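You operate a simulated robot arm through the tools that you are given. There is no shell and no other tool. Be economical: measure what you need, move in short steps, check, and stop when the job is done.

Carry out the task below with a simulated two-armed robot. There is one attempt and no reset: what you move stays moved.

TASK
Unscrew the yellow-ringed kilo weight and drop in the yellow-dotted slug.
Fine: work on the blue mat, where the weight and its knob stay; the small grey tin is shut again; other weights, cover, case and the comparator's controls stay. Set down upright: kilo weight with yellow ring. Where these are worked on the way, their far stop is far enough and under half their travel is too little: lid of the small grey tin.

The check looks at the end state, three seconds after you hand in, the way a careful person would. Anything else that was tipped, shoved, dropped, spilled or broken makes it a failure. A push-on lid holds only when it is set on centred and level and pressed home; a screw cap is set on level and turned clockwise until tight.

THE ROBOT
Two 7-joint arms with fingered hands on one trunk, on a base that drives. Base frame: it is fixed to the floor where the robot stands at the start and does not move with it; the origin is under the middle of the robot, x ahead of it, y to its left, z up. Units: cm, degrees, N and s.
The left shoulder is at the start at [7, 18.7, 115.6], the right one opposite. With the tool pointing down near the work surface each hand reaches from about 10 to 80 cm from the robot's upright axis, wherever it stands, measured 20 degrees to its own side. Places, roughly: clear cover with blue handles [150, 0, 100]; dial with three gram marks [140, 30, 90]; inside of yellow ringed kilo weight [50, 0, 90]; key marked store [150, 30, 90]; key marked tare by yellow lever [160, 30, 90]; kilo weight with yellow ring (5x6x6 cm) [50, 0, 90]; lid of the small grey tin [90, 0, 90]; switch beside key marked store [150, 30, 90]; top of the blue mat [100, 20, 80]; yellow knob on block marked park [130, 30, 90]. Payload 3.6 kg a hand.
Tool frame (each hand has its own): the origin (TCP) lies between the finger pads and is the grasp point; the fingertips stand 2.6 cm ahead of it; z points along the fingers, y is the line along which they close. Largest opening 8.8 cm; the body of the gripper starts 3 cm behind the TCP. The gripper is a hand of 3 fingers: y runs from the thumb to the fingers, the wrist lies at [-1.7, -9.8, -16.4] in the tool frame, and closing takes about 1.5 s.
Orientation is that of the tool frame in the base frame, as a unit quaternion [x, y, z, w]. With the fingers straight down and the wrist toward the robot, the tool's x, y and z point along [0, 1, 0], [1, 0, 0] and [0, 0, -1] of the base frame.

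THE INTERFACE
- The arms move only by the tool drive_tool. It takes "left_motion", "right_motion" or both (then of equal length, played together; a hand with none holds still); each is a list of rows, each a list of 3 entries, a list of its own where there are three numbers: the shift along the tool's x, y, z in units of 150 mm (1.0 is 150 mm), then the turn, a rotation vector about the tool's x, y, z in units of 180 degrees (1.0 is 180 degrees), then the opening, from 0 (shut) to 1 (fully open). In form: [[[tx, ty, tz], [rx, ry, rz], fingers], ...]. A call has 1 to 12 rows; each row is the pose to reach, as a shift and turn from the pose commanded when the call began, along the tool's axes at that moment. A call with a number of a shift or a turn outside -1 to 1 is refused whole. A row lasts 0.2 s, in which the tool goes at most 5 cm and 8.6 degrees; a call with a longer step from one row to the next is refused whole, and so is a gripper value outside its range. Where a pose cannot be reached the arm comes as near as it can. A force on the tool above 40 N (or 10 N above the force at the start of the call, whichever is more), or a blocked arm, ends the call early, and 0.2 s more pass. Each finger travels about 15.3 cm/s and halts on what it meets, pressing with about 31 N; the grip force reading is that of the motor and also rises with nothing between the fingers. The clock runs only during rows and for 0.2 s after the last one: add rows that repeat a pose to give the fingers time. It gives the time, the measured TCP pose, the force on the tool (base axes), the opening and the grip force at its end, in the units of the frame above (readings bear some noise), with the torque about the TCP (base axes, N m) and any sound that the robot's microphone picked up.
- Cameras (640 x 400 px; columns grow to the right, rows downward): "scene" is now at [25.3, 2.67, 110.46]; the picture's right is [0.23, -0.97, 0.00], its down [-0.15, -0.04, -0.99] and it looks along [0.96, 0.23, -0.15] (base axes); focal length 214 px, centre (320, 200). "left" rides on the left gripper at [-5.6, -8, -10.2] in its tool frame; the picture's right is [-0.73, -0.32, 0.60], its down [0.62, -0.67, 0.41] and it looks along [0.27, 0.67, 0.69] (tool axes); focal length 247 px, centre (320, 200). "right" rides on the right gripper at [5.6, -8, -10.2] in its tool frame; the picture's right is [-0.73, 0.32, -0.60], its down [-0.62, -0.67, 0.41] and it looks along [-0.27, 0.67, 0.69] (tool axes); focal length 247 px, centre (320, 200). There is no depth. A picture from a camera that has moved, and an enlarged one, comes with that camera's place and axes in the base frame and with its lens. The place of the scene camera against the robot may be out by one fixed shift of up to 2.5 cm in any direction.
- get_image(camera): a new picture of that camera. No time passes.
- raise_lower(by): slides the trunk up (or, below 0, down) by that many cm; the arms and the scene camera ride with it, the base frame stays. It gives what a move gives, with no picture.
- steer(legs): drives the robot by 1 to 6 legs, each [ahead, left, turn to the left] in cm, cm and degrees, along the robot's own axes; the way and the turn of a leg run together, so that a leg with both is an arc; at most 150 cm and 180 degrees a leg. The arms and the cameras ride along, it lands a little off, and it stops where it bumps. It gives what a move gives.
- preshape(shape, hand): the hand has 3 fingers and takes this shape, open, in about a second: jaw (thumb against the fingers, like two jaws); tri (thumb and two fingers); tip (a fingertip pinch); poke (one finger out to press); point (the index stretched); flat (the hand flat); cup (the hand cupped); fist (a fist). The gripper value then closes the fingers along that shape, each until it touches; the sizes above hold for jaw. It gives what a move gives, with no picture.
- pan_tilt(pan, tilt): turns the head with the scene camera to pan (to the left, within 60 degrees either way) and tilt (down, from -29 to 69), counted from straight ahead of the robot. It gives what a move gives.
- zoom(camera, box): a new picture of the part [left, top, right, bottom] of that camera's present view, enlarged. No time passes.
- finish_job(): hands the job in; it is judged then, once.

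Go step by step. Nothing tells you exact positions but the pictures and the camera data: compare them with the known pose of the tool, close in by small moves and look again before you grip or let go. The budget is 120 turns and 92 pictures, counting those below and the enlarged ones. Unless the task says otherwise, let go and move clear before handing in, and close with one line.

The tools are called after "Emit:" by a JSON object that holds its "name" and its "arguments". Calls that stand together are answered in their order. drive_tool: Moves the arms, as the interface text tells. Its arguments: {"type":"object","properties":{"left_motion":{"type":"array","items":{"type":"array"}},"right_motion":{"type":"array","items":{"type":"array"}}},"required":[]} The other tools are called the same way: raise_lower (by) slides the trunk up or down; preshape (shape, hand) gives the hand a shape; steer (legs) drives the base; pan_tilt (pan, tilt) turns the head that bears the scene camera; get_image (camera) takes a picture; zoom (camera, box) takes an enlarged picture of a part of a camera's view; finish_job () hands the job in.

At the start:

```text
time_s: 0.0
left_ee_pos: [54.91, 23.0, 113.02]
left_tool_rot: [0.707, 0.707, 0.0, -0.001]
left_force: [-0.5, -0.1, -0.4]
left_moment: [0.01, -0.02, 0.01]
left_finger_gap: 8.78
left_finger_force: 0.1
left_shape: jaw
right_ee_pos: [54.22, -17.82, 112.08]
right_tool_rot: [0.707, 0.707, -0.001, -0.001]
right_force: [0.2, -0.5, -0.3]
right_moment: [0.03, -0.02, 0.01]
right_finger_gap: 8.74
right_finger_force: 0.0
right_shape: jaw
trunk travel left (down, up): [-30.0, 45.7]
robot x, y, heading: [0.03, -0.04, 0.0]
head pan, tilt: [13.5, 8.9]
```

scene: 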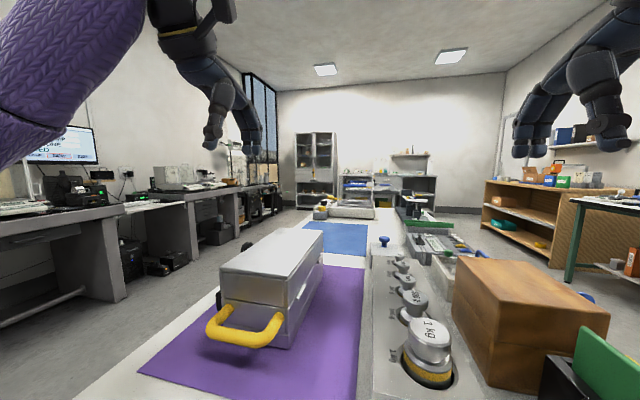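
right: 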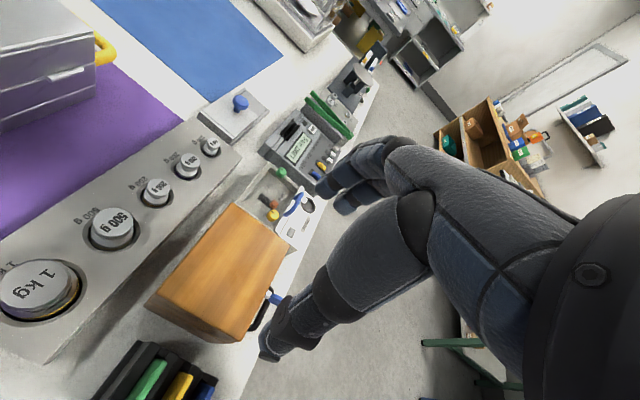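
left: 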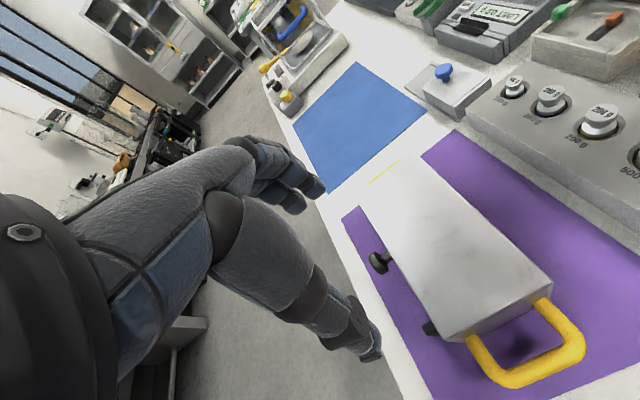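

I see the kilo weight with the yellow ring in a grey block ahead right, the blue mat farther ahead, and a grey tin with a blue knob between. I'll look closer first.

Emit:
{"name": "pan_tilt", "arguments": {"pan": 0, "tilt": 40}}

Emit:
{"name": "get_image", "arguments": {"camera": "scene"}}

Emit:
{"name": "zoom", "arguments": {"camera": "scene", "box": [240, 0, 480, 150]}}

Emit:
{"name": "zoom", "arguments": {"camera": "right", "box": [150, 60, 390, 250]}}

```text
time_s: 1.0
left_ee_pos: [54.9, 23.05, 112.95]
left_tool_rot: [0.707, 0.707, 0.001, 0.0]
left_force: [-0.5, -0.1, 0.8]
left_moment: [0.0, -0.01, 0.0]
left_finger_gap: 8.76
left_finger_force: 0.0
left_shape: jaw
right_ee_pos: [54.24, -17.72, 112.17]
right_tool_rot: [0.707, 0.707, 0.0, 0.0]
right_force: [0.5, 0.7, 0.0]
right_moment: [0.02, -0.02, 0.0]
right_finger_gap: 8.79
right_finger_force: 0.1
right_shape: jaw
trunk travel left (down, up): [-30.0, 45.7]
robot x, y, heading: [0.41, -0.16, -0.2]
head pan, tilt: [0.0, 40.0]
```

```text
88 pictures are left
camera scene: at [24.78, 0.51, 105.51], right [0.0, -1.0, 0.0], down [-0.64, 0.0, -0.77], along [0.77, 0.0, -0.64], focal length 214 px, centre (320, 200)
```

scene: 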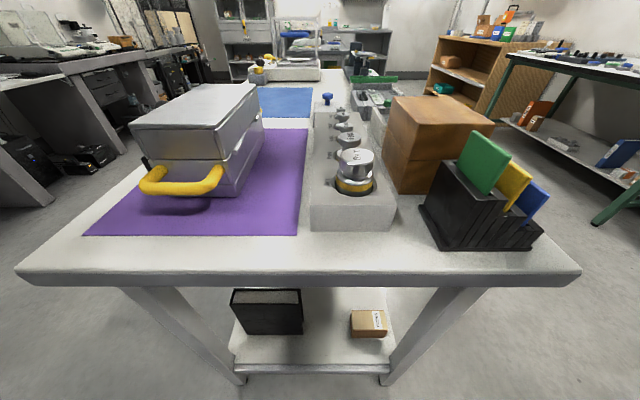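

```text
2.67 times, centred on (360, 75) of scene
camera zoom: at [24.78, 0.51, 105.51], right [0.0, -1.0, 0.0], down [-0.64, 0.0, -0.77], along [0.77, 0.0, -0.64], focal length 572 px, centre (213, 533)
```

zoom: 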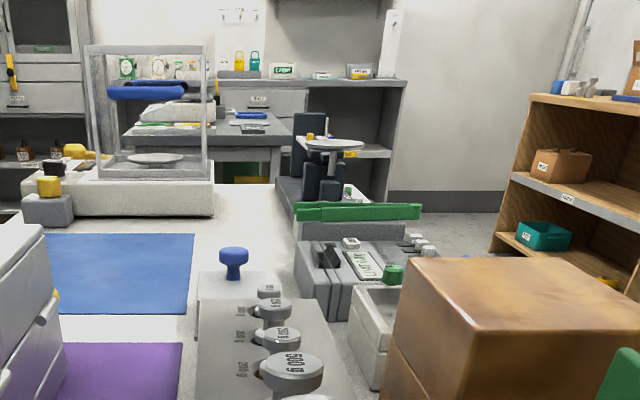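

```text
2.11 times, centred on (270, 155) of right
camera zoom: at [46.21, -12.22, 122.36], right [0.32, -0.73, 0.6], down [-0.67, -0.62, -0.41], along [0.67, -0.27, -0.69], focal length 520 px, centre (425, 295)
```

zoom: 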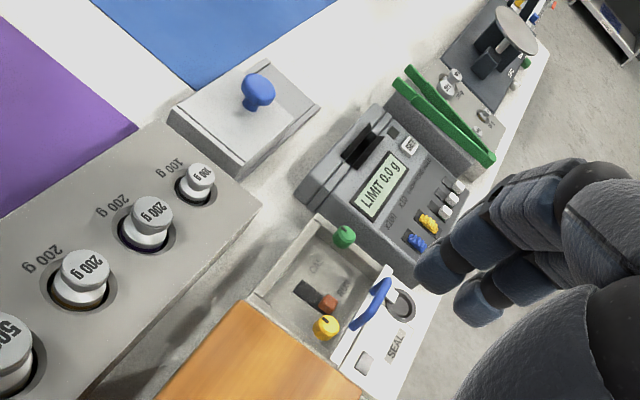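

The kilo weight is around x 51, y −5; tin near x 98, y −2; mat spans about x 101–144, y 4–30. Look at the weight closely.

Emit:
{"name": "zoom", "arguments": {"camera": "scene", "box": [300, 130, 410, 240]}}

Emit:
{"name": "zoom", "arguments": {"camera": "right", "box": [0, 160, 220, 380]}}

```text
3.64 times, centred on (355, 185) of scene
camera zoom: at [24.78, 0.51, 105.51], right [0.0, -1.0, 0.0], down [-0.64, 0.0, -0.77], along [0.77, 0.0, -0.64], focal length 780 px, centre (193, 254)
```

zoom: 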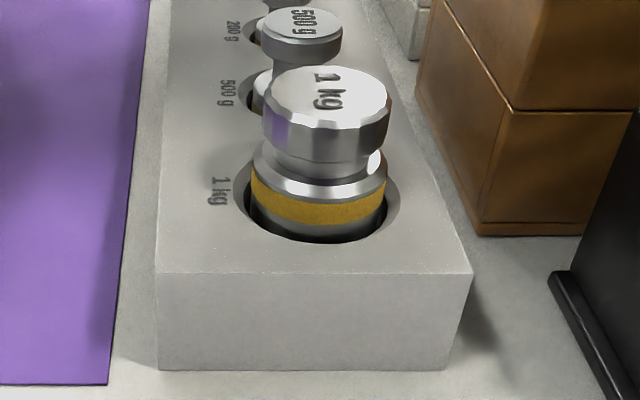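

```text
1.82 times, centred on (110, 270) of right
camera zoom: at [46.21, -12.22, 122.36], right [0.32, -0.73, 0.6], down [-0.67, -0.62, -0.41], along [0.67, -0.27, -0.69], focal length 449 px, centre (702, 73)
```

zoom: 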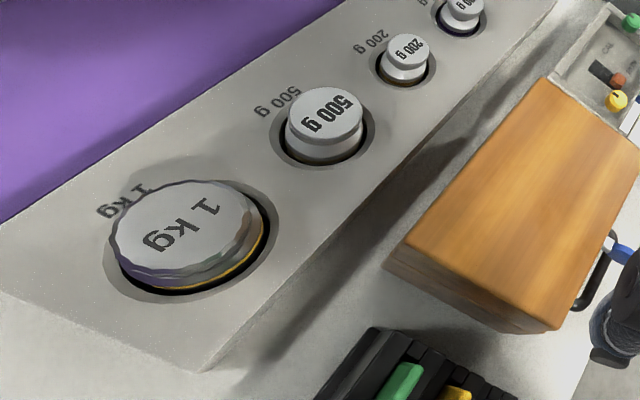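

The weight's knob top appears near [48, −5, 93]. I bring the right hand above it and look with its camera.

Emit:
{"name": "drive_tool", "arguments": {"right_motion": [[[0.2, -0.1, 0.1], [0, 0, 0], 1], [[0.4, -0.2, 0.2], [0, 0, 0], 1], [[0.6, -0.3, 0.3], [0, 0, 0], 1], [[0.82, -0.4, 0.4], [0, 0, 0], 1], [[0.82, -0.4, 0.4], [0, 0, 0], 1]]}}

Emit:
{"name": "get_image", "arguments": {"camera": "right"}}

Emit:
{"name": "get_image", "arguments": {"camera": "scene"}}

```text
time_s: 2.2
left_ee_pos: [54.78, 22.97, 113.02]
left_tool_rot: [0.708, 0.706, 0.0, 0.0]
left_force: [0.3, 0.2, -0.4]
left_moment: [-0.02, -0.01, 0.01]
left_finger_gap: 8.79
left_finger_force: 0.1
left_shape: jaw
right_ee_pos: [48.24, -5.75, 106.2]
right_tool_rot: [0.707, 0.707, 0.001, 0.0]
right_force: [0.1, 0.4, 0.2]
right_moment: [-0.02, 0.02, -0.02]
right_finger_gap: 8.76
right_finger_force: 0.0
right_shape: jaw
trunk travel left (down, up): [-30.0, 45.7]
robot x, y, heading: [0.14, 0.02, -0.0]
head pan, tilt: [0.0, 40.0]
```

```text
83 pictures are left
camera right: at [40.16, -0.08, 116.52], right [0.32, -0.73, 0.6], down [-0.67, -0.62, -0.41], along [0.67, -0.27, -0.69], focal length 247 px, centre (320, 200)
```

right: 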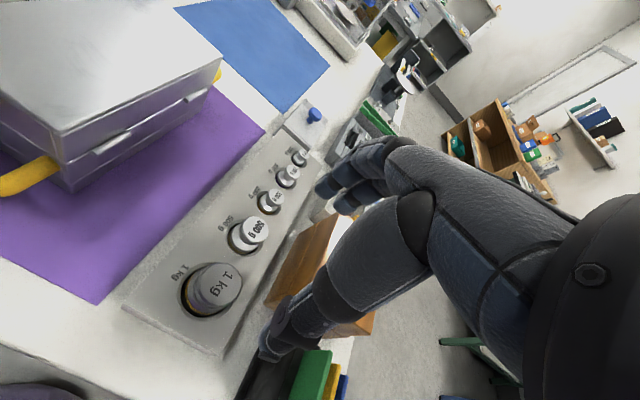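

```text
82 pictures are left
camera scene: at [24.78, 0.48, 105.5], right [0.0, -1.0, 0.0], down [-0.64, 0.0, -0.77], along [0.77, 0.0, -0.64], focal length 214 px, centre (320, 200)
```

scene: 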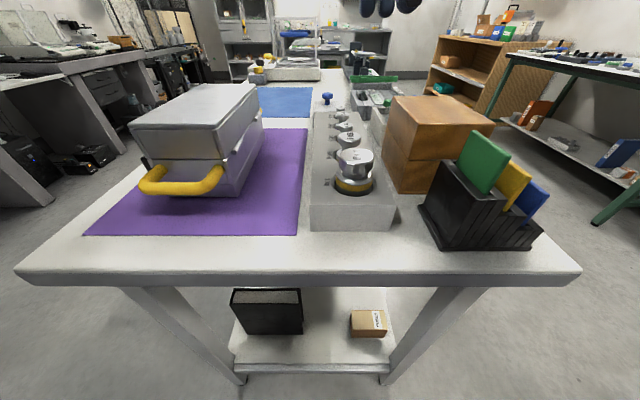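

Triangulated with the hand camera alone, the knob top centre is at about [47.8, −4.6, 89.6]. I go lower with fingers partly closed to clear the 500 g neighbour.

Emit:
{"name": "drive_tool", "arguments": {"right_motion": [[[0.04, -0.015, 0.25], [0, 0, 0], 0.8], [[0.077, -0.03, 0.5], [0, 0, 0], 0.8], [[0.077, -0.03, 0.613], [0, 0, 0], 0.8], [[0.077, -0.03, 0.613], [0, 0, 0], 0.8]]}}

Emit:
{"name": "get_image", "arguments": {"camera": "right"}}

Emit:
{"name": "get_image", "arguments": {"camera": "scene"}}

```text
time_s: 3.2
left_ee_pos: [54.85, 22.95, 112.88]
left_tool_rot: [0.707, 0.707, 0.0, 0.0]
left_force: [-0.1, 0.5, -0.2]
left_moment: [0.0, 0.0, 0.01]
left_finger_gap: 8.74
left_finger_force: 0.1
left_shape: jaw
right_ee_pos: [47.69, -4.55, 96.77]
right_tool_rot: [0.708, 0.707, 0.0, 0.0]
right_force: [-0.1, 0.1, -0.2]
right_moment: [0.01, 0.02, -0.02]
right_finger_gap: 7.08
right_finger_force: 0.0
right_shape: jaw
trunk travel left (down, up): [-30.0, 45.7]
robot x, y, heading: [-0.13, -0.31, 0.1]
head pan, tilt: [0.0, 40.0]
```

```text
81 pictures are left
camera right: at [39.64, 1.15, 107.03], right [0.32, -0.73, 0.6], down [-0.67, -0.62, -0.41], along [0.68, -0.27, -0.69], focal length 247 px, centre (320, 200)
```

right: 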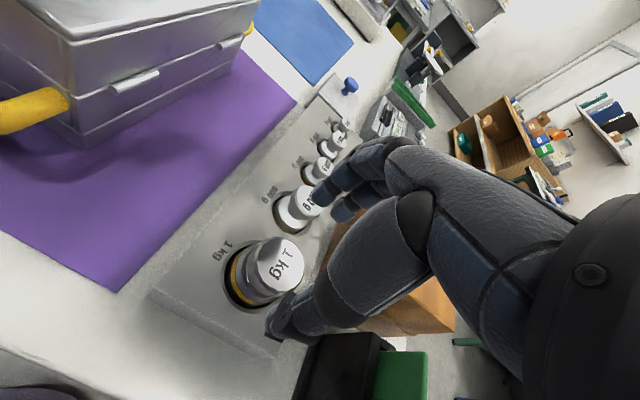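

```text
80 pictures are left
camera scene: at [24.77, 0.51, 105.51], right [0.0, -1.0, 0.0], down [-0.64, 0.0, -0.77], along [0.77, 0.0, -0.64], focal length 214 px, centre (320, 200)
```

scene: 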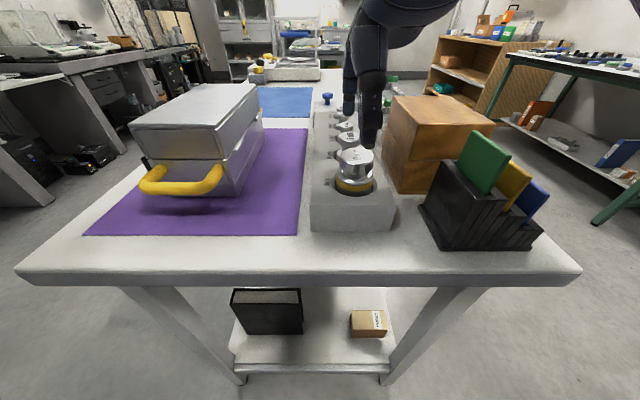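

Aligned within a few mm; descend around the knob and grip.

Emit:
{"name": "drive_tool", "arguments": {"right_motion": [[[0, 0.023, 0.2], [0, 0, 0], 0.8], [[0, 0.023, 0.4], [0, 0, 0], 0.8], [[0, 0.023, 0.52], [0, 0, 0], 0.8], [[0, 0.023, 0.52], [0, 0, 0], 0.8]]}}

Emit:
{"name": "get_image", "arguments": {"camera": "right"}}

Emit:
{"name": "zoom", "arguments": {"camera": "scene", "box": [300, 90, 420, 210]}}

```text
time_s: 4.2
left_ee_pos: [54.61, 22.91, 113.11]
left_tool_rot: [0.707, 0.707, 0.0, 0.001]
left_force: [0.0, 0.1, 0.1]
left_moment: [0.01, -0.01, 0.0]
left_finger_gap: 8.79
left_finger_force: 0.1
left_shape: jaw
right_ee_pos: [48.07, -4.31, 89.37]
right_tool_rot: [0.707, 0.707, 0.002, 0.001]
right_force: [-0.5, -1.5, 9.2]
right_moment: [-0.01, -0.33, -0.08]
right_finger_gap: 7.01
right_finger_force: 0.0
right_shape: jaw
trunk travel left (down, up): [-30.0, 45.7]
robot x, y, heading: [-0.59, 0.08, 0.2]
head pan, tilt: [0.0, 40.0]
```

```text
79 pictures are left
camera right: at [40.0, 1.26, 99.54], right [0.32, -0.74, 0.6], down [-0.66, -0.62, -0.41], along [0.68, -0.27, -0.69], focal length 247 px, centre (320, 200)
```

right: 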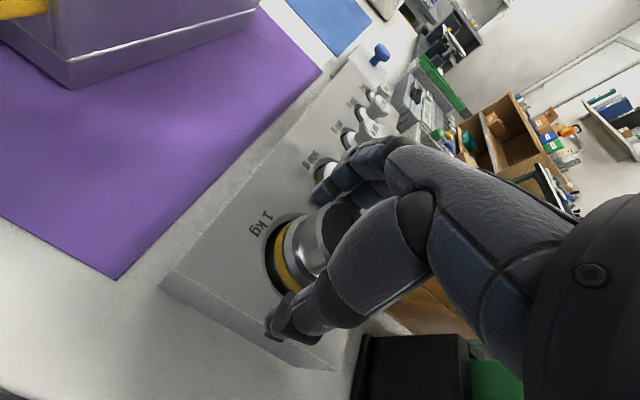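

```text
3.33 times, centred on (360, 150) of scene
camera zoom: at [24.71, 0.5, 105.54], right [0.0, -1.0, 0.0], down [-0.64, 0.0, -0.77], along [0.77, 0.0, -0.64], focal length 715 px, centre (187, 367)
```

zoom: 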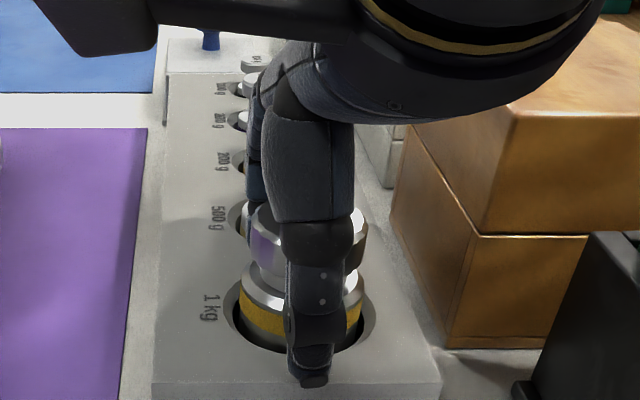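

The thumb tip rests lightly on the block; raise a hair and close on the knob.

Emit:
{"name": "drive_tool", "arguments": {"right_motion": [[[0, 0, -0.025], [0, 0, 0], 0.8], [[0, 0, -0.025], [0, 0, 0], 0.6], [[0, 0, -0.025], [0, 0, 0], 0.4], [[0, 0, -0.025], [0, 0, 0], 0.2], [[0, 0, -0.025], [0, 0, 0], 0.0], [[0, 0, -0.025], [0, 0, 0], 0.0], [[0, 0, -0.025], [0, 0, 0], 0.0], [[0, 0, -0.025], [0, 0, 0], 0.0], [[0, 0, -0.025], [0, 0, 0], 0.0]]}}

Emit:
{"name": "get_image", "arguments": {"camera": "right"}}

```text
time_s: 6.2
left_ee_pos: [54.82, 22.99, 112.98]
left_tool_rot: [0.708, 0.707, 0.0, -0.001]
left_force: [0.2, 1.1, 0.1]
left_moment: [0.0, 0.0, -0.01]
left_finger_gap: 8.73
left_finger_force: 0.0
left_shape: jaw
right_ee_pos: [48.15, -4.54, 89.45]
right_tool_rot: [0.707, 0.708, -0.001, -0.001]
right_force: [-1.2, 0.0, -0.1]
right_moment: [-0.01, -0.03, 0.0]
right_finger_gap: 4.1
right_finger_force: 31.1
right_shape: jaw
trunk travel left (down, up): [-30.0, 45.7]
robot x, y, heading: [-0.15, 0.23, 0.3]
head pan, tilt: [0.0, 40.0]
```

```text
77 pictures are left
camera right: at [40.08, 1.19, 99.7], right [0.32, -0.73, 0.6], down [-0.67, -0.62, -0.41], along [0.67, -0.27, -0.69], focal length 247 px, centre (320, 200)
```

right: 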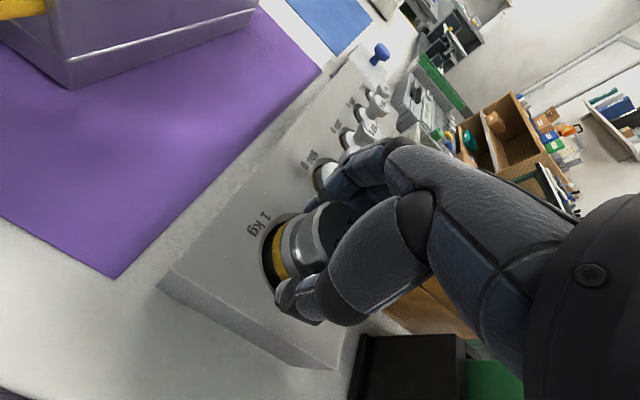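

Gripped with a 4.1 cm gap. Lift straight up.

Emit:
{"name": "drive_tool", "arguments": {"right_motion": [[[0, 0, -0.07], [0, 0, 0], 0], [[0, 0, -0.17], [0, 0, 0], 0], [[0, 0, -0.3], [0, 0, 0], 0], [[0, 0, -0.45], [0, 0, 0], 0], [[0, 0, -0.6], [0, 0, 0], 0], [[0, 0, -0.75], [0, 0, 0], 0], [[0, 0, -0.9], [0, 0, 0], 0], [[0, 0, -0.9], [0, 0, 0], 0]]}}

Emit:
{"name": "get_image", "arguments": {"camera": "right"}}

Emit:
{"name": "get_image", "arguments": {"camera": "scene"}}

```text
time_s: 8.0
left_ee_pos: [54.85, 22.97, 112.88]
left_tool_rot: [0.707, 0.707, 0.0, 0.0]
left_force: [-0.3, -0.3, 0.4]
left_moment: [-0.01, -0.05, 0.02]
left_finger_gap: 8.78
left_finger_force: 0.0
left_shape: jaw
right_ee_pos: [48.39, -4.27, 102.98]
right_tool_rot: [0.707, 0.707, -0.001, -0.002]
right_force: [-0.7, 0.1, -10.1]
right_moment: [-0.04, 0.01, 0.02]
right_finger_gap: 4.05
right_finger_force: 31.3
right_shape: jaw
trunk travel left (down, up): [-30.0, 45.7]
robot x, y, heading: [0.25, 0.15, -0.2]
head pan, tilt: [0.0, 40.0]
```

```text
76 pictures are left
camera right: at [40.36, 1.35, 113.32], right [0.32, -0.73, 0.6], down [-0.67, -0.62, -0.41], along [0.67, -0.27, -0.69], focal length 247 px, centre (320, 200)
```

right: 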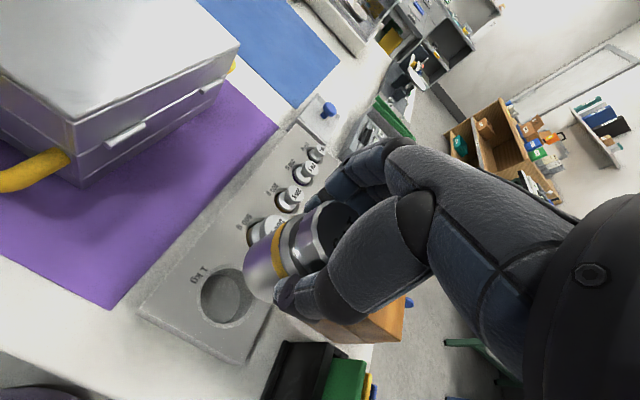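

```text
75 pictures are left
camera scene: at [24.84, 0.51, 105.48], right [0.0, -1.0, 0.0], down [-0.64, 0.0, -0.77], along [0.77, 0.0, -0.64], focal length 214 px, centre (320, 200)
```

scene: 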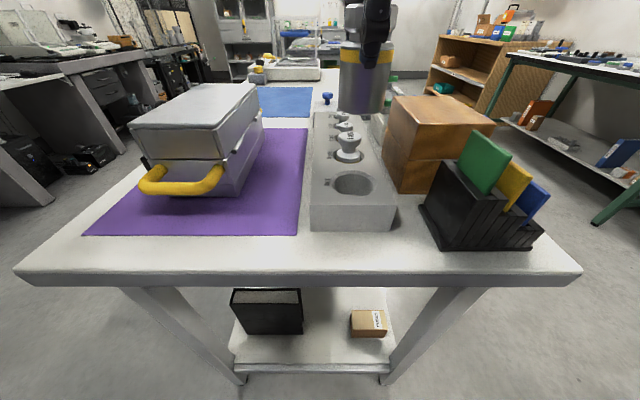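

The weight is free of the block. I raise the trunk for clearance and drive round to the left long side of the table.

Emit:
{"name": "raise_lower", "arguments": {"by": 12}}

Emit:
{"name": "steer", "arguments": {"legs": [[-20, 0, 0], [0, 95, 0], [125, 0, 0], [0, 0, -90]]}}

Emit:
{"name": "get_image", "arguments": {"camera": "scene"}}

Emit:
{"name": "get_image", "arguments": {"camera": "right"}}

```text
time_s: 9.5
left_ee_pos: [55.03, 23.01, 124.83]
left_tool_rot: [0.707, 0.707, -0.001, -0.001]
left_force: [0.7, -0.6, -0.5]
left_moment: [0.01, 0.0, 0.02]
left_finger_gap: 8.75
left_finger_force: 0.1
left_shape: jaw
right_ee_pos: [48.29, -4.35, 114.84]
right_tool_rot: [0.707, 0.707, -0.001, -0.001]
right_force: [0.1, -0.5, -9.7]
right_moment: [-0.01, 0.0, -0.04]
right_finger_gap: 4.09
right_finger_force: 31.4
right_shape: jaw
trunk travel left (down, up): [-42.0, 33.7]
robot x, y, heading: [0.18, -0.24, -0.3]
head pan, tilt: [0.0, 40.0]
```

```text
time_s: 25.2
left_ee_pos: [122.71, 34.64, 124.88]
left_tool_rot: [1.0, -0.029, 0.0, -0.001]
left_force: [0.1, -0.4, -0.4]
left_moment: [0.01, -0.03, -0.02]
left_finger_gap: 8.77
left_finger_force: 0.0
left_shape: jaw
right_ee_pos: [95.73, 42.85, 114.9]
right_tool_rot: [1.0, -0.03, 0.001, -0.001]
right_force: [1.0, -0.2, -10.1]
right_moment: [-0.02, -0.02, -0.01]
right_finger_gap: 4.08
right_finger_force: 31.3
right_shape: jaw
trunk travel left (down, up): [-42.0, 33.7]
robot x, y, heading: [102.94, 90.57, -93.3]
head pan, tilt: [0.0, 40.0]
```

```text
74 pictures are left
camera scene: at [102.11, 68.5, 118.35], right [-1.0, 0.06, 0.0], down [0.04, 0.64, -0.77], along [-0.04, -0.76, -0.64], focal length 214 px, centre (320, 200)
```

scene: 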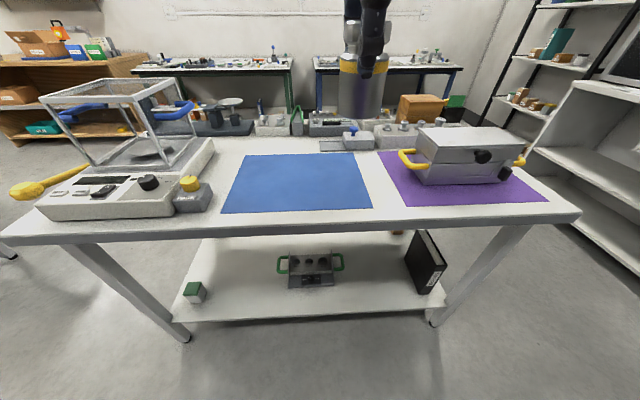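

```text
73 pictures are left
camera right: at [101.82, 50.53, 125.2], right [-0.75, -0.28, 0.6], down [-0.58, 0.7, -0.41], along [-0.31, -0.66, -0.69], focal length 247 px, centre (320, 200)
```

right: 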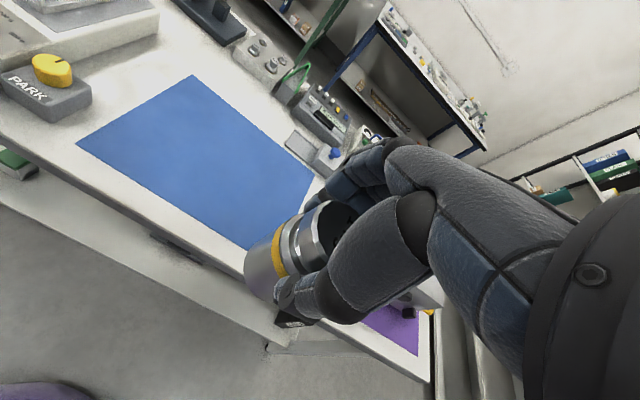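

We're beside the mat (about x 87–124, y 0–30); the tin with the blue knob sits just beyond its corner near (88, −4). Move closer.

Emit:
{"name": "steer", "arguments": {"legs": [[0, 2, 3.3], [18, 0, 0]]}}

Emit:
{"name": "pan_tilt", "arguments": {"pan": 0, "tilt": 45}}

Emit:
{"name": "get_image", "arguments": {"camera": "scene"}}

Emit:
{"name": "zoom", "arguments": {"camera": "right", "box": [220, 80, 400, 200]}}

Emit:
{"name": "get_image", "arguments": {"camera": "left"}}

```text
time_s: 27.1
left_ee_pos: [128.06, 18.21, 124.89]
left_tool_rot: [1.0, 0.0, 0.0, -0.002]
left_force: [0.6, -0.6, 0.5]
left_moment: [0.0, 0.03, -0.02]
left_finger_gap: 8.77
left_finger_force: 0.1
left_shape: jaw
right_ee_pos: [100.48, 24.97, 114.8]
right_tool_rot: [1.0, 0.0, 0.0, -0.002]
right_force: [0.0, -0.5, -10.3]
right_moment: [-0.02, 0.0, 0.01]
right_finger_gap: 4.04
right_finger_force: 30.8
right_shape: jaw
trunk travel left (down, up): [-42.0, 33.7]
robot x, y, heading: [104.95, 73.37, -90.1]
head pan, tilt: [0.0, 40.0]
```

```text
time_s: 27.8
left_ee_pos: [127.9, 18.47, 125.01]
left_tool_rot: [1.0, 0.001, 0.0, -0.001]
left_force: [0.8, 0.1, -0.2]
left_moment: [-0.03, 0.02, -0.01]
left_finger_gap: 8.76
left_finger_force: 0.1
left_shape: jaw
right_ee_pos: [100.61, 25.22, 114.87]
right_tool_rot: [1.0, 0.0, -0.001, -0.001]
right_force: [-1.0, 0.1, -9.0]
right_moment: [-0.02, -0.02, 0.03]
right_finger_gap: 4.06
right_finger_force: 30.3
right_shape: jaw
trunk travel left (down, up): [-42.0, 33.7]
robot x, y, heading: [105.14, 72.94, -90.1]
head pan, tilt: [0.0, 45.0]
```

```text
72 pictures are left
camera scene: at [105.46, 51.34, 117.64], right [-1.0, 0.0, 0.0], down [0.0, 0.71, -0.71], along [0.0, -0.71, -0.71], focal length 214 px, centre (320, 200)
```

scene: 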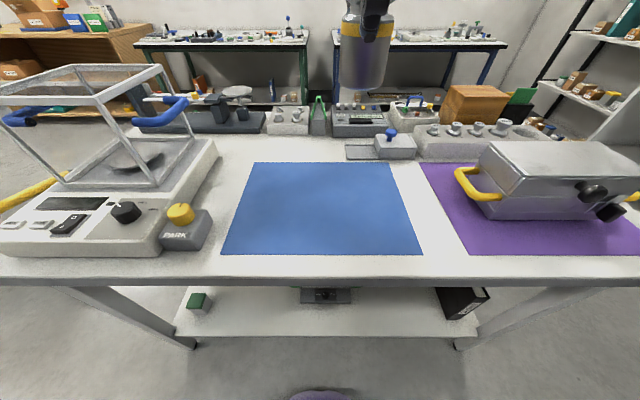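

```text
3.33 times, centred on (310, 140) of right
camera zoom: at [106.19, 33.04, 125.16], right [-0.73, -0.32, 0.6], down [-0.62, 0.67, -0.41], along [-0.27, -0.67, -0.69], focal length 823 px, centre (353, 400)
```

zoom: 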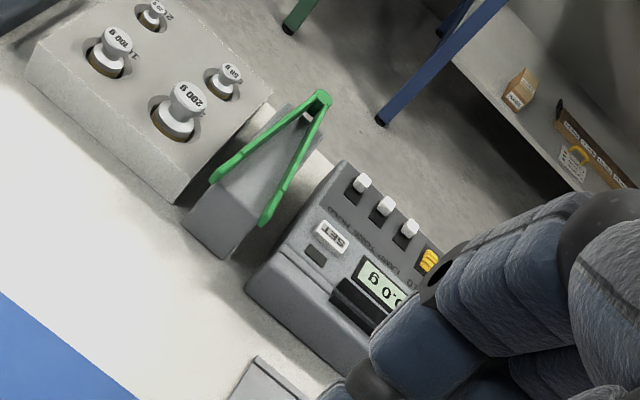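

```text
70 pictures are left
camera left: at [122.36, 26.26, 135.11], right [-0.73, 0.32, -0.6], down [0.62, 0.67, -0.41], along [0.27, -0.67, -0.69], focal length 247 px, centre (320, 200)
```

left: 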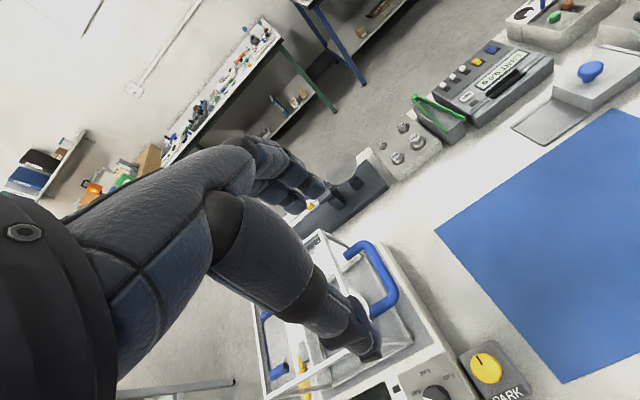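

The tin has a flat plate on its +x side, perhaps the runway of a sliding lid. Zoom in.

Emit:
{"name": "zoom", "arguments": {"camera": "scene", "box": [330, 110, 440, 175]}}

Emit:
{"name": "zoom", "arguments": {"camera": "left", "box": [480, 30, 640, 160]}}

```text
5.82 times, centred on (385, 142) of scene
camera zoom: at [105.46, 51.34, 117.64], right [-1.0, 0.0, 0.0], down [0.0, 0.71, -0.71], along [0.0, -0.71, -0.71], focal length 1248 px, centre (-58, 534)
```

zoom: 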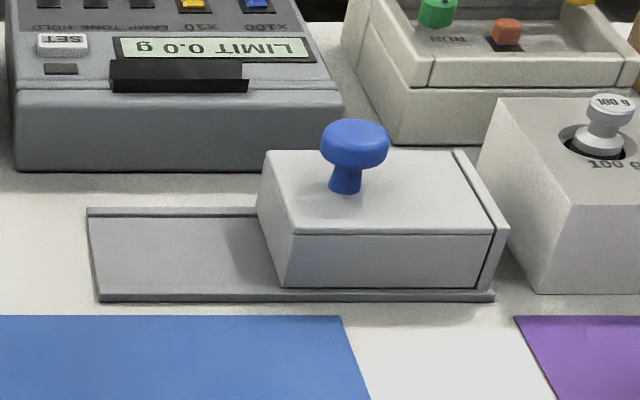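

```text
3.08 times, centred on (560, 95) of left
camera zoom: at [122.36, 26.26, 135.11], right [-0.73, 0.32, -0.6], down [0.62, 0.67, -0.41], along [0.27, -0.67, -0.69], focal length 760 px, centre (-418, 523)
```

zoom: 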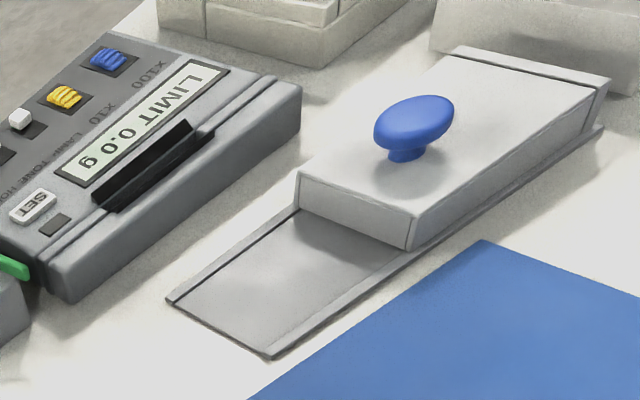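

The lid slides toward +x on rails. First I set the weight on the mat: trunk down, then hand over the mat centre.

Emit:
{"name": "raise_lower", "arguments": {"by": -12}}

Emit:
{"name": "drive_tool", "arguments": {"right_motion": [[[0.1, 0.15, 0], [0, 0, 0], 0], [[0.2, 0.35, 0], [0, 0, 0], 0], [[0.29, 0.6, 0.1], [0, 0, 0], 0], [[0.29, 0.6, 0.25], [0, 0, 0], 0], [[0.29, 0.6, 0.25], [0, 0, 0], 0]]}}

Emit:
{"name": "get_image", "arguments": {"camera": "scene"}}

Emit:
{"name": "get_image", "arguments": {"camera": "right"}}

Emit:
{"name": "get_image", "arguments": {"camera": "left"}}

```text
time_s: 29.3
left_ee_pos: [128.06, 18.43, 113.07]
left_tool_rot: [1.0, 0.001, 0.0, 0.0]
left_force: [0.3, -0.8, -0.2]
left_moment: [0.0, 0.0, 0.0]
left_finger_gap: 8.76
left_finger_force: 0.1
left_shape: jaw
right_ee_pos: [100.67, 25.03, 102.96]
right_tool_rot: [1.0, 0.001, 0.0, 0.0]
right_force: [-0.5, -0.2, -10.2]
right_moment: [0.03, 0.0, -0.01]
right_finger_gap: 4.04
right_finger_force: 31.1
right_shape: jaw
trunk travel left (down, up): [-30.0, 45.7]
robot x, y, heading: [105.01, 73.12, -90.2]
head pan, tilt: [0.0, 45.0]
```

```text
time_s: 30.5
left_ee_pos: [127.75, 18.31, 112.85]
left_tool_rot: [1.0, 0.001, 0.0, -0.001]
left_force: [-0.2, -0.6, 0.4]
left_moment: [-0.03, 0.05, -0.01]
left_finger_gap: 8.8
left_finger_force: 0.1
left_shape: jaw
right_ee_pos: [105.1, 16.0, 99.25]
right_tool_rot: [1.0, 0.0, -0.001, -0.002]
right_force: [0.0, 0.8, -10.6]
right_moment: [0.02, 0.01, 0.02]
right_finger_gap: 4.04
right_finger_force: 30.4
right_shape: jaw
trunk travel left (down, up): [-30.0, 45.7]
robot x, y, heading: [105.06, 73.31, -89.8]
head pan, tilt: [0.0, 45.0]
```

```text
67 pictures are left
camera scene: at [105.49, 49.74, 104.76], right [-1.0, 0.0, 0.0], down [0.0, 0.71, -0.71], along [0.0, -0.71, -0.71], focal length 214 px, centre (320, 200)
```

scene: 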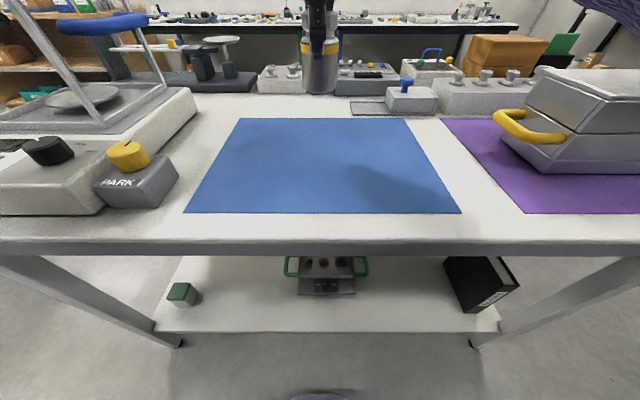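

```text
66 pictures are left
camera right: at [110.68, 23.93, 109.52], right [-0.73, -0.32, 0.6], down [-0.62, 0.67, -0.41], along [-0.27, -0.67, -0.69], focal length 247 px, centre (320, 200)
```

right: 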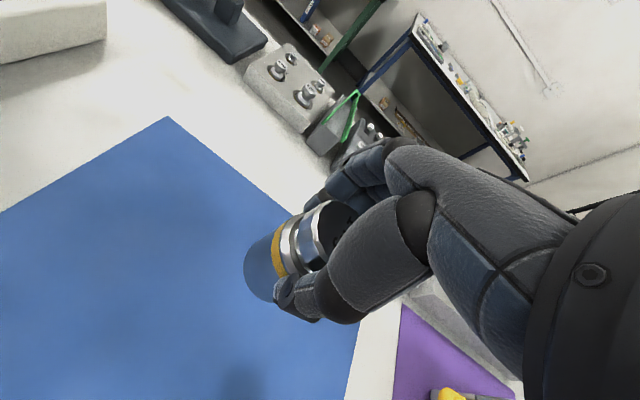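

```text
65 pictures are left
camera left: at [122.39, 26.22, 123.08], right [-0.74, 0.32, -0.6], down [0.62, 0.67, -0.41], along [0.27, -0.67, -0.69], focal length 247 px, centre (320, 200)
```

left: 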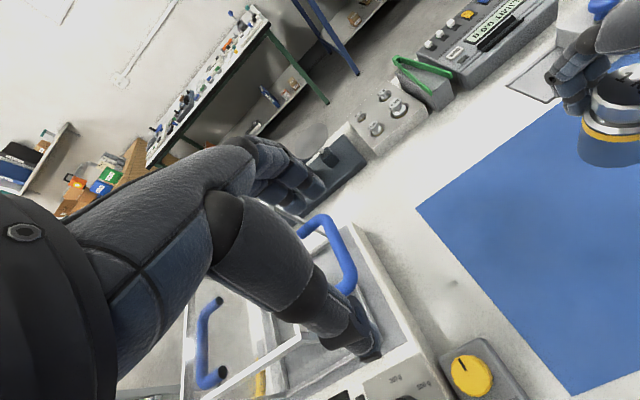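

Over the mat at (105, 16). Descend until contact.

Emit:
{"name": "drive_tool", "arguments": {"right_motion": [[[0, 0, 0.1], [0, 0, 0], 0], [[0, 0, 0.2], [0, 0, 0], 0], [[0, 0, 0.3], [0, 0, 0], 0], [[0, 0, 0.4], [0, 0, 0], 0], [[0, 0, 0.44], [0, 0, 0], 0], [[0, 0, 0.48], [0, 0, 0], 0], [[0, 0, 0.52], [0, 0, 0], 0], [[0, 0, 0.56], [0, 0, 0], 0], [[0, 0, 0.6], [0, 0, 0], 0], [[0, 0, 0.64], [0, 0, 0], 0], [[0, 0, 0.68], [0, 0, 0], 0], [[0, 0, 0.72], [0, 0, 0], 0]]}}

Emit:
{"name": "get_image", "arguments": {"camera": "scene"}}

```text
time_s: 33.1
left_ee_pos: [127.99, 18.41, 113.1]
left_tool_rot: [1.0, 0.0, 0.0, 0.0]
left_force: [0.5, 0.1, -0.9]
left_moment: [0.05, -0.03, -0.02]
left_finger_gap: 8.79
left_finger_force: 0.0
left_shape: jaw
right_ee_pos: [104.91, 16.21, 88.82]
right_tool_rot: [1.0, 0.0, 0.001, 0.002]
right_force: [-2.2, -0.5, 5.4]
right_moment: [0.03, 0.05, 0.0]
right_finger_gap: 4.03
right_finger_force: 30.7
right_shape: jaw
trunk travel left (down, up): [-30.0, 45.7]
robot x, y, heading: [104.97, 73.53, -89.9]
head pan, tilt: [0.0, 45.0]
```

```text
64 pictures are left
camera scene: at [105.44, 49.83, 104.81], right [-1.0, 0.0, 0.0], down [0.0, 0.71, -0.71], along [0.0, -0.71, -0.71], focal length 214 px, centre (320, 200)
```

scene: 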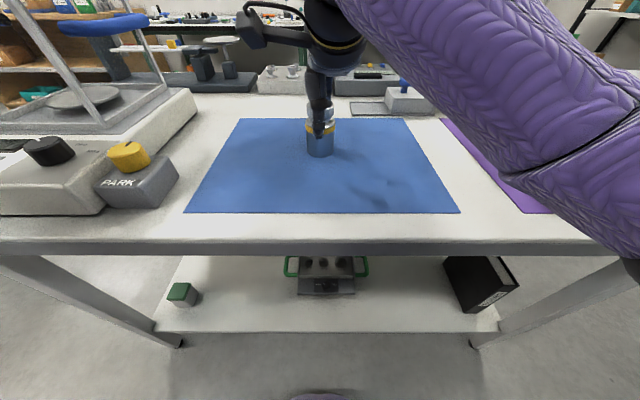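

The weight is standing on the mat (contact force). Now try turning the knob counter-clockwise, watching whether the body stays.

Emit:
{"name": "drive_tool", "arguments": {"right_motion": [[[0, 0, 0], [0, 0, -0.04], 0], [[0, 0, 0], [0, 0, -0.08], 0], [[0, 0, 0], [0, 0, -0.12], 0], [[0, 0, 0], [0, 0, -0.16], 0], [[0, 0, 0], [0, 0, -0.2], 0], [[0, 0, 0], [0, 0, -0.24], 0], [[0, 0, 0], [0, 0, -0.28], 0], [[0, 0, 0], [0, 0, -0.28], 0]]}}

Emit:
{"name": "get_image", "arguments": {"camera": "right"}}

Emit:
{"name": "zoom", "arguments": {"camera": "scene", "box": [270, 70, 380, 180]}}

```text
time_s: 34.9
left_ee_pos: [128.01, 18.61, 113.12]
left_tool_rot: [1.0, -0.001, 0.0, 0.001]
left_force: [-0.5, 0.6, -0.5]
left_moment: [-0.03, 0.03, -0.01]
left_finger_gap: 8.77
left_finger_force: 0.2
left_shape: jaw
right_ee_pos: [105.08, 16.21, 88.68]
right_tool_rot: [0.904, 0.427, -0.001, 0.002]
right_force: [1.4, 1.1, 24.6]
right_moment: [0.1, -0.04, -0.27]
right_finger_gap: 4.11
right_finger_force: 31.2
right_shape: jaw
trunk travel left (down, up): [-30.0, 45.7]
robot x, y, heading: [105.28, 72.93, -89.9]
head pan, tilt: [0.0, 45.0]
```

```text
63 pictures are left
camera right: at [102.4, 25.66, 98.85], right [-0.22, -0.77, 0.6], down [-0.91, -0.06, -0.41], along [0.35, -0.64, -0.68], focal length 247 px, centre (320, 200)
```

right: 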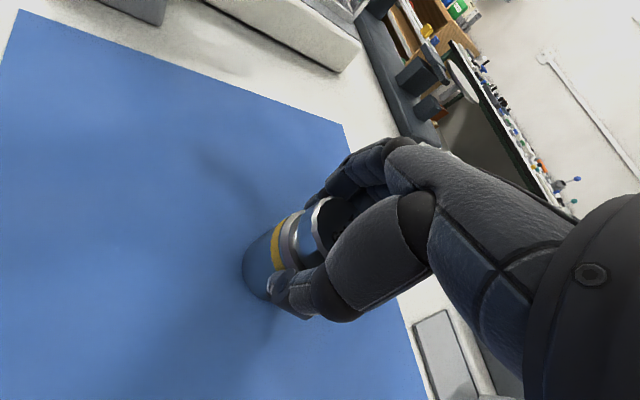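

```text
3.64 times, centred on (325, 125) of scene
camera zoom: at [105.48, 49.98, 104.83], right [-1.0, 0.0, 0.0], down [0.0, 0.71, -0.71], along [0.0, -0.71, -0.71], focal length 780 px, centre (302, 473)
```

zoom: 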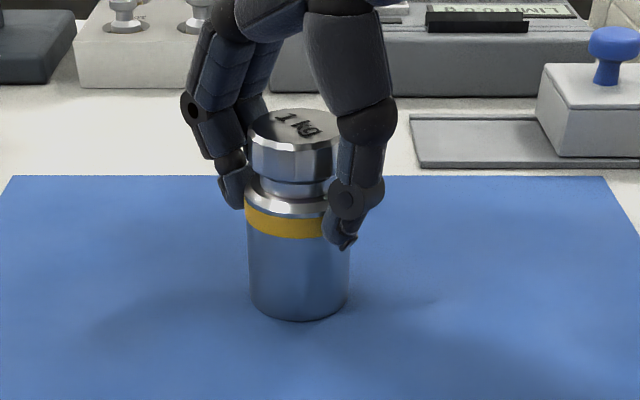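

The upward force grew, which may mean the knob climbed. Release, and look at the neck gap.

Emit:
{"name": "drive_tool", "arguments": {"right_motion": [[[0, 0, -0.02], [0, 0, 0], 0.0], [[0, 0, -0.03], [0, 0, 0], 0.4], [[0, 0, -0.03], [0, 0, 0], 0.8], [[0, 0, -0.03], [0, 0, 0], 0.9], [[0, 0, -0.03], [0, 0, 0], 0.9], [[0, 0, -0.15], [0, 0, 0], 0.9], [[0, 0, -0.3], [0, 0, 0], 0.9], [[0, 0, -0.45], [0, 0, 0], 0.9]]}}

Emit:
{"name": "zoom", "arguments": {"camera": "scene", "box": [270, 70, 380, 180]}}

```text
time_s: 36.7
left_ee_pos: [128.01, 18.41, 112.94]
left_tool_rot: [1.0, 0.001, 0.0, 0.001]
left_force: [-0.2, -0.3, -0.3]
left_moment: [0.01, 0.01, -0.02]
left_finger_gap: 8.8
left_finger_force: 0.1
left_shape: jaw
right_ee_pos: [104.81, 16.04, 95.22]
right_tool_rot: [0.904, 0.427, 0.0, -0.001]
right_force: [-1.1, 0.4, 0.6]
right_moment: [0.02, -0.02, -0.05]
right_finger_gap: 7.87
right_finger_force: 0.0
right_shape: jaw
trunk travel left (down, up): [-30.0, 45.7]
robot x, y, heading: [104.67, 73.22, -89.9]
head pan, tilt: [0.0, 45.0]
```

```text
3.64 times, centred on (325, 125) of scene
camera zoom: at [105.48, 49.82, 104.78], right [-1.0, 0.0, 0.0], down [0.0, 0.71, -0.71], along [0.0, -0.71, -0.71], focal length 780 px, centre (302, 473)
```

zoom: 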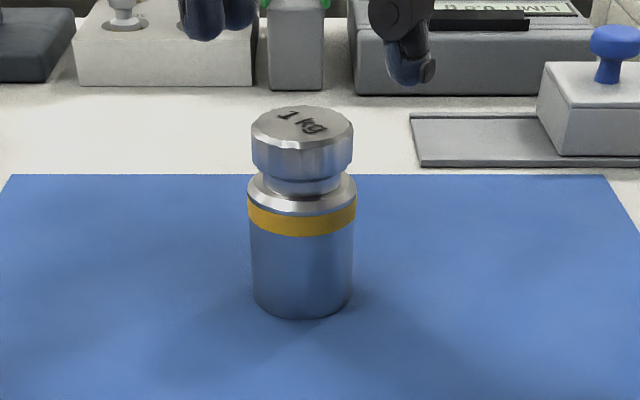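

The weight stands well. I turn the open hand back clockwise for a fresh grip.

Emit:
{"name": "drive_tool", "arguments": {"right_motion": [[[0, 0, 0], [0, 0, 0.047], 0.9], [[0, 0, 0], [0, 0, 0.094], 0.9], [[0, 0, 0], [0, 0, 0.141], 0.9], [[0, 0, 0], [0, 0, 0.188], 0.9], [[0, 0, 0], [0, 0, 0.235], 0.9], [[0, 0, 0], [0, 0, 0.282], 0.9], [[0, 0, 0], [0, 0, 0.329], 0.9], [[0, 0, 0], [0, 0, 0.376], 0.9], [[0, 0, 0], [0, 0, 0.423], 0.9], [[0, 0, 0], [0, 0, 0.47], 0.9], [[0, 0, 0], [0, 0, 0.5], 0.9], [[0, 0, 0], [0, 0, 0.5], 0.9]]}}

Emit:
{"name": "get_image", "arguments": {"camera": "right"}}

```text
time_s: 39.3
left_ee_pos: [128.01, 18.36, 113.06]
left_tool_rot: [1.0, 0.001, 0.0, 0.0]
left_force: [-0.1, -0.1, -0.1]
left_moment: [-0.01, 0.02, -0.01]
left_finger_gap: 8.8
left_finger_force: 0.0
left_shape: jaw
right_ee_pos: [105.03, 16.11, 95.08]
right_tool_rot: [0.941, -0.339, -0.001, -0.001]
right_force: [0.6, 0.3, -0.4]
right_moment: [0.01, 0.02, 0.02]
right_finger_gap: 7.88
right_finger_force: 0.1
right_shape: jaw
trunk travel left (down, up): [-30.0, 45.7]
robot x, y, heading: [104.9, 72.99, -89.7]
head pan, tilt: [0.0, 45.0]
```

```text
60 pictures are left
camera right: at [114.45, 18.73, 105.39], right [-0.77, 0.22, 0.6], down [-0.06, 0.91, -0.41], along [-0.64, -0.35, -0.69], focal length 247 px, centre (320, 200)
```

right: 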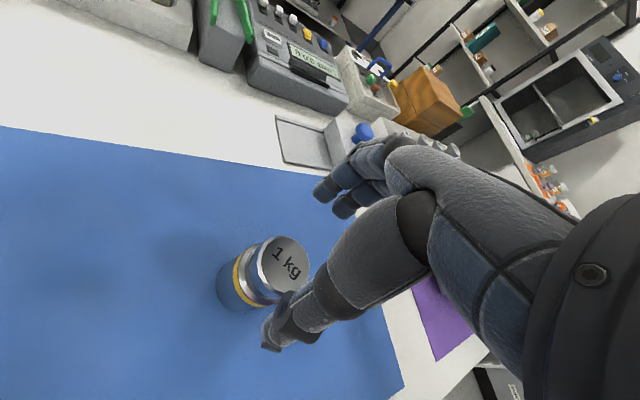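

Good range. Descend so only the fingertips take the knob, and close.

Emit:
{"name": "drive_tool", "arguments": {"right_motion": [[[0, 0, 0.12], [0, 0, 0], 0.9], [[0, 0, 0.24], [0, 0, 0], 0.9], [[0, 0, 0.35], [0, 0, 0], 0.8], [[0, 0, 0.35], [0, 0, 0], 0.6], [[0, 0, 0.35], [0, 0, 0], 0.4], [[0, 0, 0.35], [0, 0, 0], 0.2], [[0, 0, 0.35], [0, 0, 0], 0.0], [[0, 0, 0.35], [0, 0, 0], 0.0], [[0, 0, 0.35], [0, 0, 0], 0.0], [[0, 0, 0.35], [0, 0, 0], 0.0]]}}

Emit:
{"name": "drive_tool", "arguments": {"right_motion": [[[0, 0, 0], [0, 0, -0.045], 0], [[0, 0, 0], [0, 0, -0.09], 0], [[0, 0, 0], [0, 0, -0.135], 0], [[0, 0, 0], [0, 0, -0.18], 0], [[0, 0, 0], [0, 0, -0.225], 0], [[0, 0, 0], [0, 0, -0.27], 0], [[0, 0, 0], [0, 0, -0.315], 0], [[0, 0, 0], [0, 0, -0.36], 0], [[0, 0, 0], [0, 0, -0.405], 0], [[0, 0, 0], [0, 0, -0.45], 0], [[0, 0, 0], [0, 0, -0.495], 0], [[0, 0, 0], [0, 0, -0.495], 0]]}}

Emit:
{"name": "zoom", "arguments": {"camera": "scene", "box": [270, 70, 380, 180]}}

```text
time_s: 41.5
left_ee_pos: [128.03, 18.48, 112.92]
left_tool_rot: [1.0, 0.001, 0.0, 0.0]
left_force: [0.2, -0.2, 0.2]
left_moment: [0.01, 0.0, -0.02]
left_finger_gap: 8.76
left_finger_force: 0.1
left_shape: jaw
right_ee_pos: [104.33, 15.54, 90.55]
right_tool_rot: [0.94, -0.342, -0.003, 0.009]
right_force: [1.1, -3.8, 8.6]
right_moment: [-0.08, -0.02, -0.02]
right_finger_gap: 3.49
right_finger_force: 31.2
right_shape: jaw
trunk travel left (down, up): [-30.0, 45.7]
robot x, y, heading: [105.27, 73.43, -90.2]
head pan, tilt: [0.0, 45.0]
```

```text
time_s: 44.1
left_ee_pos: [128.19, 18.58, 113.1]
left_tool_rot: [1.0, 0.001, -0.001, 0.001]
left_force: [0.6, -0.2, -0.4]
left_moment: [0.04, 0.02, -0.05]
left_finger_gap: 8.76
left_finger_force: 0.0
left_shape: jaw
right_ee_pos: [105.07, 16.24, 90.18]
right_tool_rot: [0.907, 0.42, 0.0, 0.003]
right_force: [10.4, 2.4, 26.6]
right_moment: [-0.02, -0.31, -0.07]
right_finger_gap: 3.6
right_finger_force: 30.8
right_shape: jaw
trunk travel left (down, up): [-30.0, 45.7]
robot x, y, heading: [105.1, 73.32, -89.9]
head pan, tilt: [0.0, 45.0]
```

```text
3.64 times, centred on (325, 125) of scene
camera zoom: at [105.57, 50.01, 104.84], right [-1.0, 0.0, 0.0], down [0.0, 0.71, -0.71], along [0.0, -0.71, -0.71], focal length 780 px, centre (302, 473)
```

zoom: 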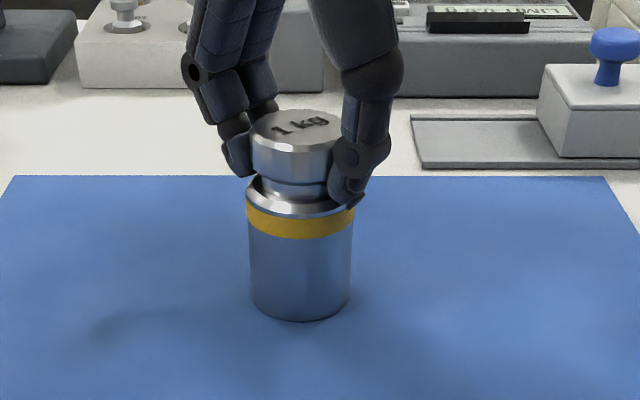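

The knob barely follows and the grip slips, so I'll hold the body with the left hand. First I regrip deeper and carry the weight a bit toward −x to give the left hand room from the comparator.

Emit:
{"name": "drive_tool", "arguments": {"right_motion": [[[0, 0, 0], [0, 0, 0], 0.4], [[0, 0, 0], [0, 0, 0], 0.9], [[0, 0, 0], [0, 0, 0.04], 0.9], [[0, 0, 0], [0, 0, 0.08], 0.9], [[0, 0, 0], [0, 0, 0.12], 0.9], [[0, 0, 0], [0, 0, 0.16], 0.9], [[0, 0, 0.02], [0, 0, 0.2], 0.9], [[0, 0, 0.05], [0, 0, 0.24], 0.9], [[0, 0, 0.08], [0, 0, 0.24], 0.9], [[0, 0, 0.08], [0, 0, 0.24], 0.9]]}}

Emit:
{"name": "drive_tool", "arguments": {"right_motion": [[[0, 0, 0], [0, 0, 0], 0.5], [[0, 0, 0], [0, 0, 0], 0.2], [[0, 0, 0], [0, 0, 0], 0.0], [[0, 0, 0], [0, 0, 0], 0.0], [[0, 0, 0], [0, 0, 0], 0.0], [[0, 0, 0], [0, 0, 0], 0.0], [[0, 0, 0], [0, 0, 0], 0.0]]}}

Emit:
{"name": "zoom", "arguments": {"camera": "scene", "box": [270, 70, 380, 180]}}

```text
time_s: 46.3
left_ee_pos: [128.02, 18.35, 112.96]
left_tool_rot: [1.0, 0.001, 0.001, 0.0]
left_force: [0.1, -0.7, -1.0]
left_moment: [-0.02, -0.02, -0.03]
left_finger_gap: 8.75
left_finger_force: 0.0
left_shape: jaw
right_ee_pos: [104.78, 16.17, 88.7]
right_tool_rot: [0.998, 0.055, 0.0, -0.001]
right_force: [-0.9, -0.7, 0.9]
right_moment: [-0.01, 0.0, 0.0]
right_finger_gap: 7.9
right_finger_force: 0.1
right_shape: jaw
trunk travel left (down, up): [-30.0, 45.7]
robot x, y, heading: [104.93, 73.41, -89.9]
head pan, tilt: [0.0, 45.0]
```

```text
time_s: 47.9
left_ee_pos: [127.96, 18.32, 112.95]
left_tool_rot: [1.0, -0.001, -0.001, 0.0]
left_force: [0.2, 0.9, 0.3]
left_moment: [0.02, -0.02, 0.0]
left_finger_gap: 8.77
left_finger_force: 0.0
left_shape: jaw
right_ee_pos: [104.85, 16.23, 88.58]
right_tool_rot: [0.998, 0.055, 0.0, -0.001]
right_force: [0.9, -1.3, 0.3]
right_moment: [0.0, -0.06, -0.05]
right_finger_gap: 3.73
right_finger_force: 31.4
right_shape: jaw
trunk travel left (down, up): [-30.0, 45.7]
robot x, y, heading: [104.84, 72.85, -89.9]
head pan, tilt: [0.0, 45.0]
```

```text
3.64 times, centred on (325, 125) of scene
camera zoom: at [105.49, 49.81, 104.78], right [-1.0, 0.0, 0.0], down [0.0, 0.71, -0.71], along [0.0, -0.71, -0.71], focal length 780 px, centre (302, 473)
```

zoom: 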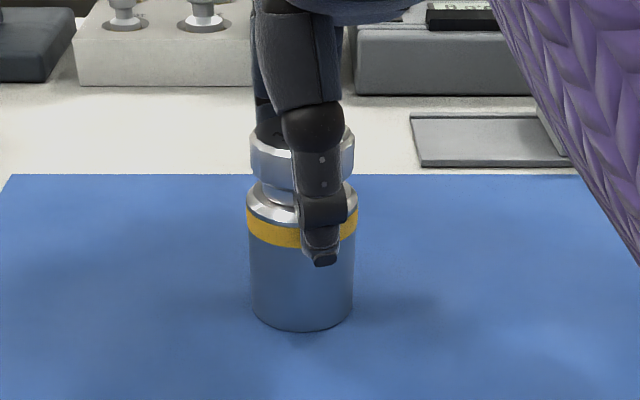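

The neck gap looks larger now — the knob may be loosening. Lift a little and see whether the body follows.

Emit:
{"name": "drive_tool", "arguments": {"right_motion": [[[0, 0, -0.05], [0, 0, 0], 0], [[0, 0, -0.1], [0, 0, 0], 0], [[0, 0, -0.15], [0, 0, 0], 0], [[0, 0, -0.2], [0, 0, 0], 0], [[0, 0, -0.2], [0, 0, 0], 0]]}}

Emit:
{"name": "zoom", "arguments": {"camera": "scene", "box": [270, 70, 380, 180]}}

```text
time_s: 49.1
left_ee_pos: [127.91, 18.29, 112.9]
left_tool_rot: [1.0, -0.001, 0.0, -0.001]
left_force: [-0.1, -0.2, 1.2]
left_moment: [0.01, 0.01, -0.04]
left_finger_gap: 8.75
left_finger_force: 0.0
left_shape: jaw
right_ee_pos: [104.89, 16.23, 91.49]
right_tool_rot: [0.999, 0.054, -0.001, -0.001]
right_force: [0.4, -0.4, -9.9]
right_moment: [-0.09, 0.02, 0.0]
right_finger_gap: 3.75
right_finger_force: 31.1
right_shape: jaw
trunk travel left (down, up): [-30.0, 45.7]
robot x, y, heading: [104.93, 72.99, -90.0]
head pan, tilt: [0.0, 45.0]
```

```text
3.64 times, centred on (325, 125) of scene
camera zoom: at [105.47, 49.74, 104.76], right [-1.0, 0.0, 0.0], down [0.0, 0.71, -0.71], along [0.0, -0.71, -0.71], focal length 780 px, centre (302, 473)
```

zoom: 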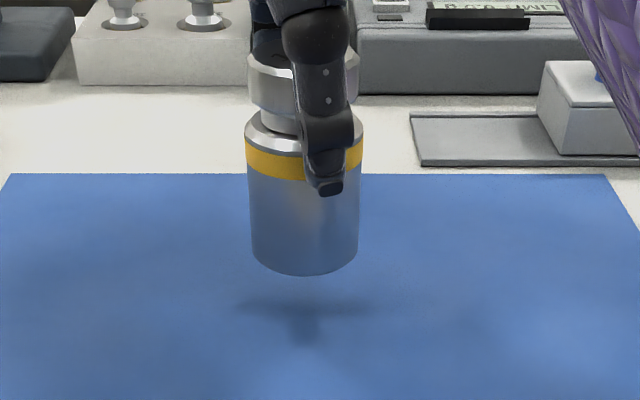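

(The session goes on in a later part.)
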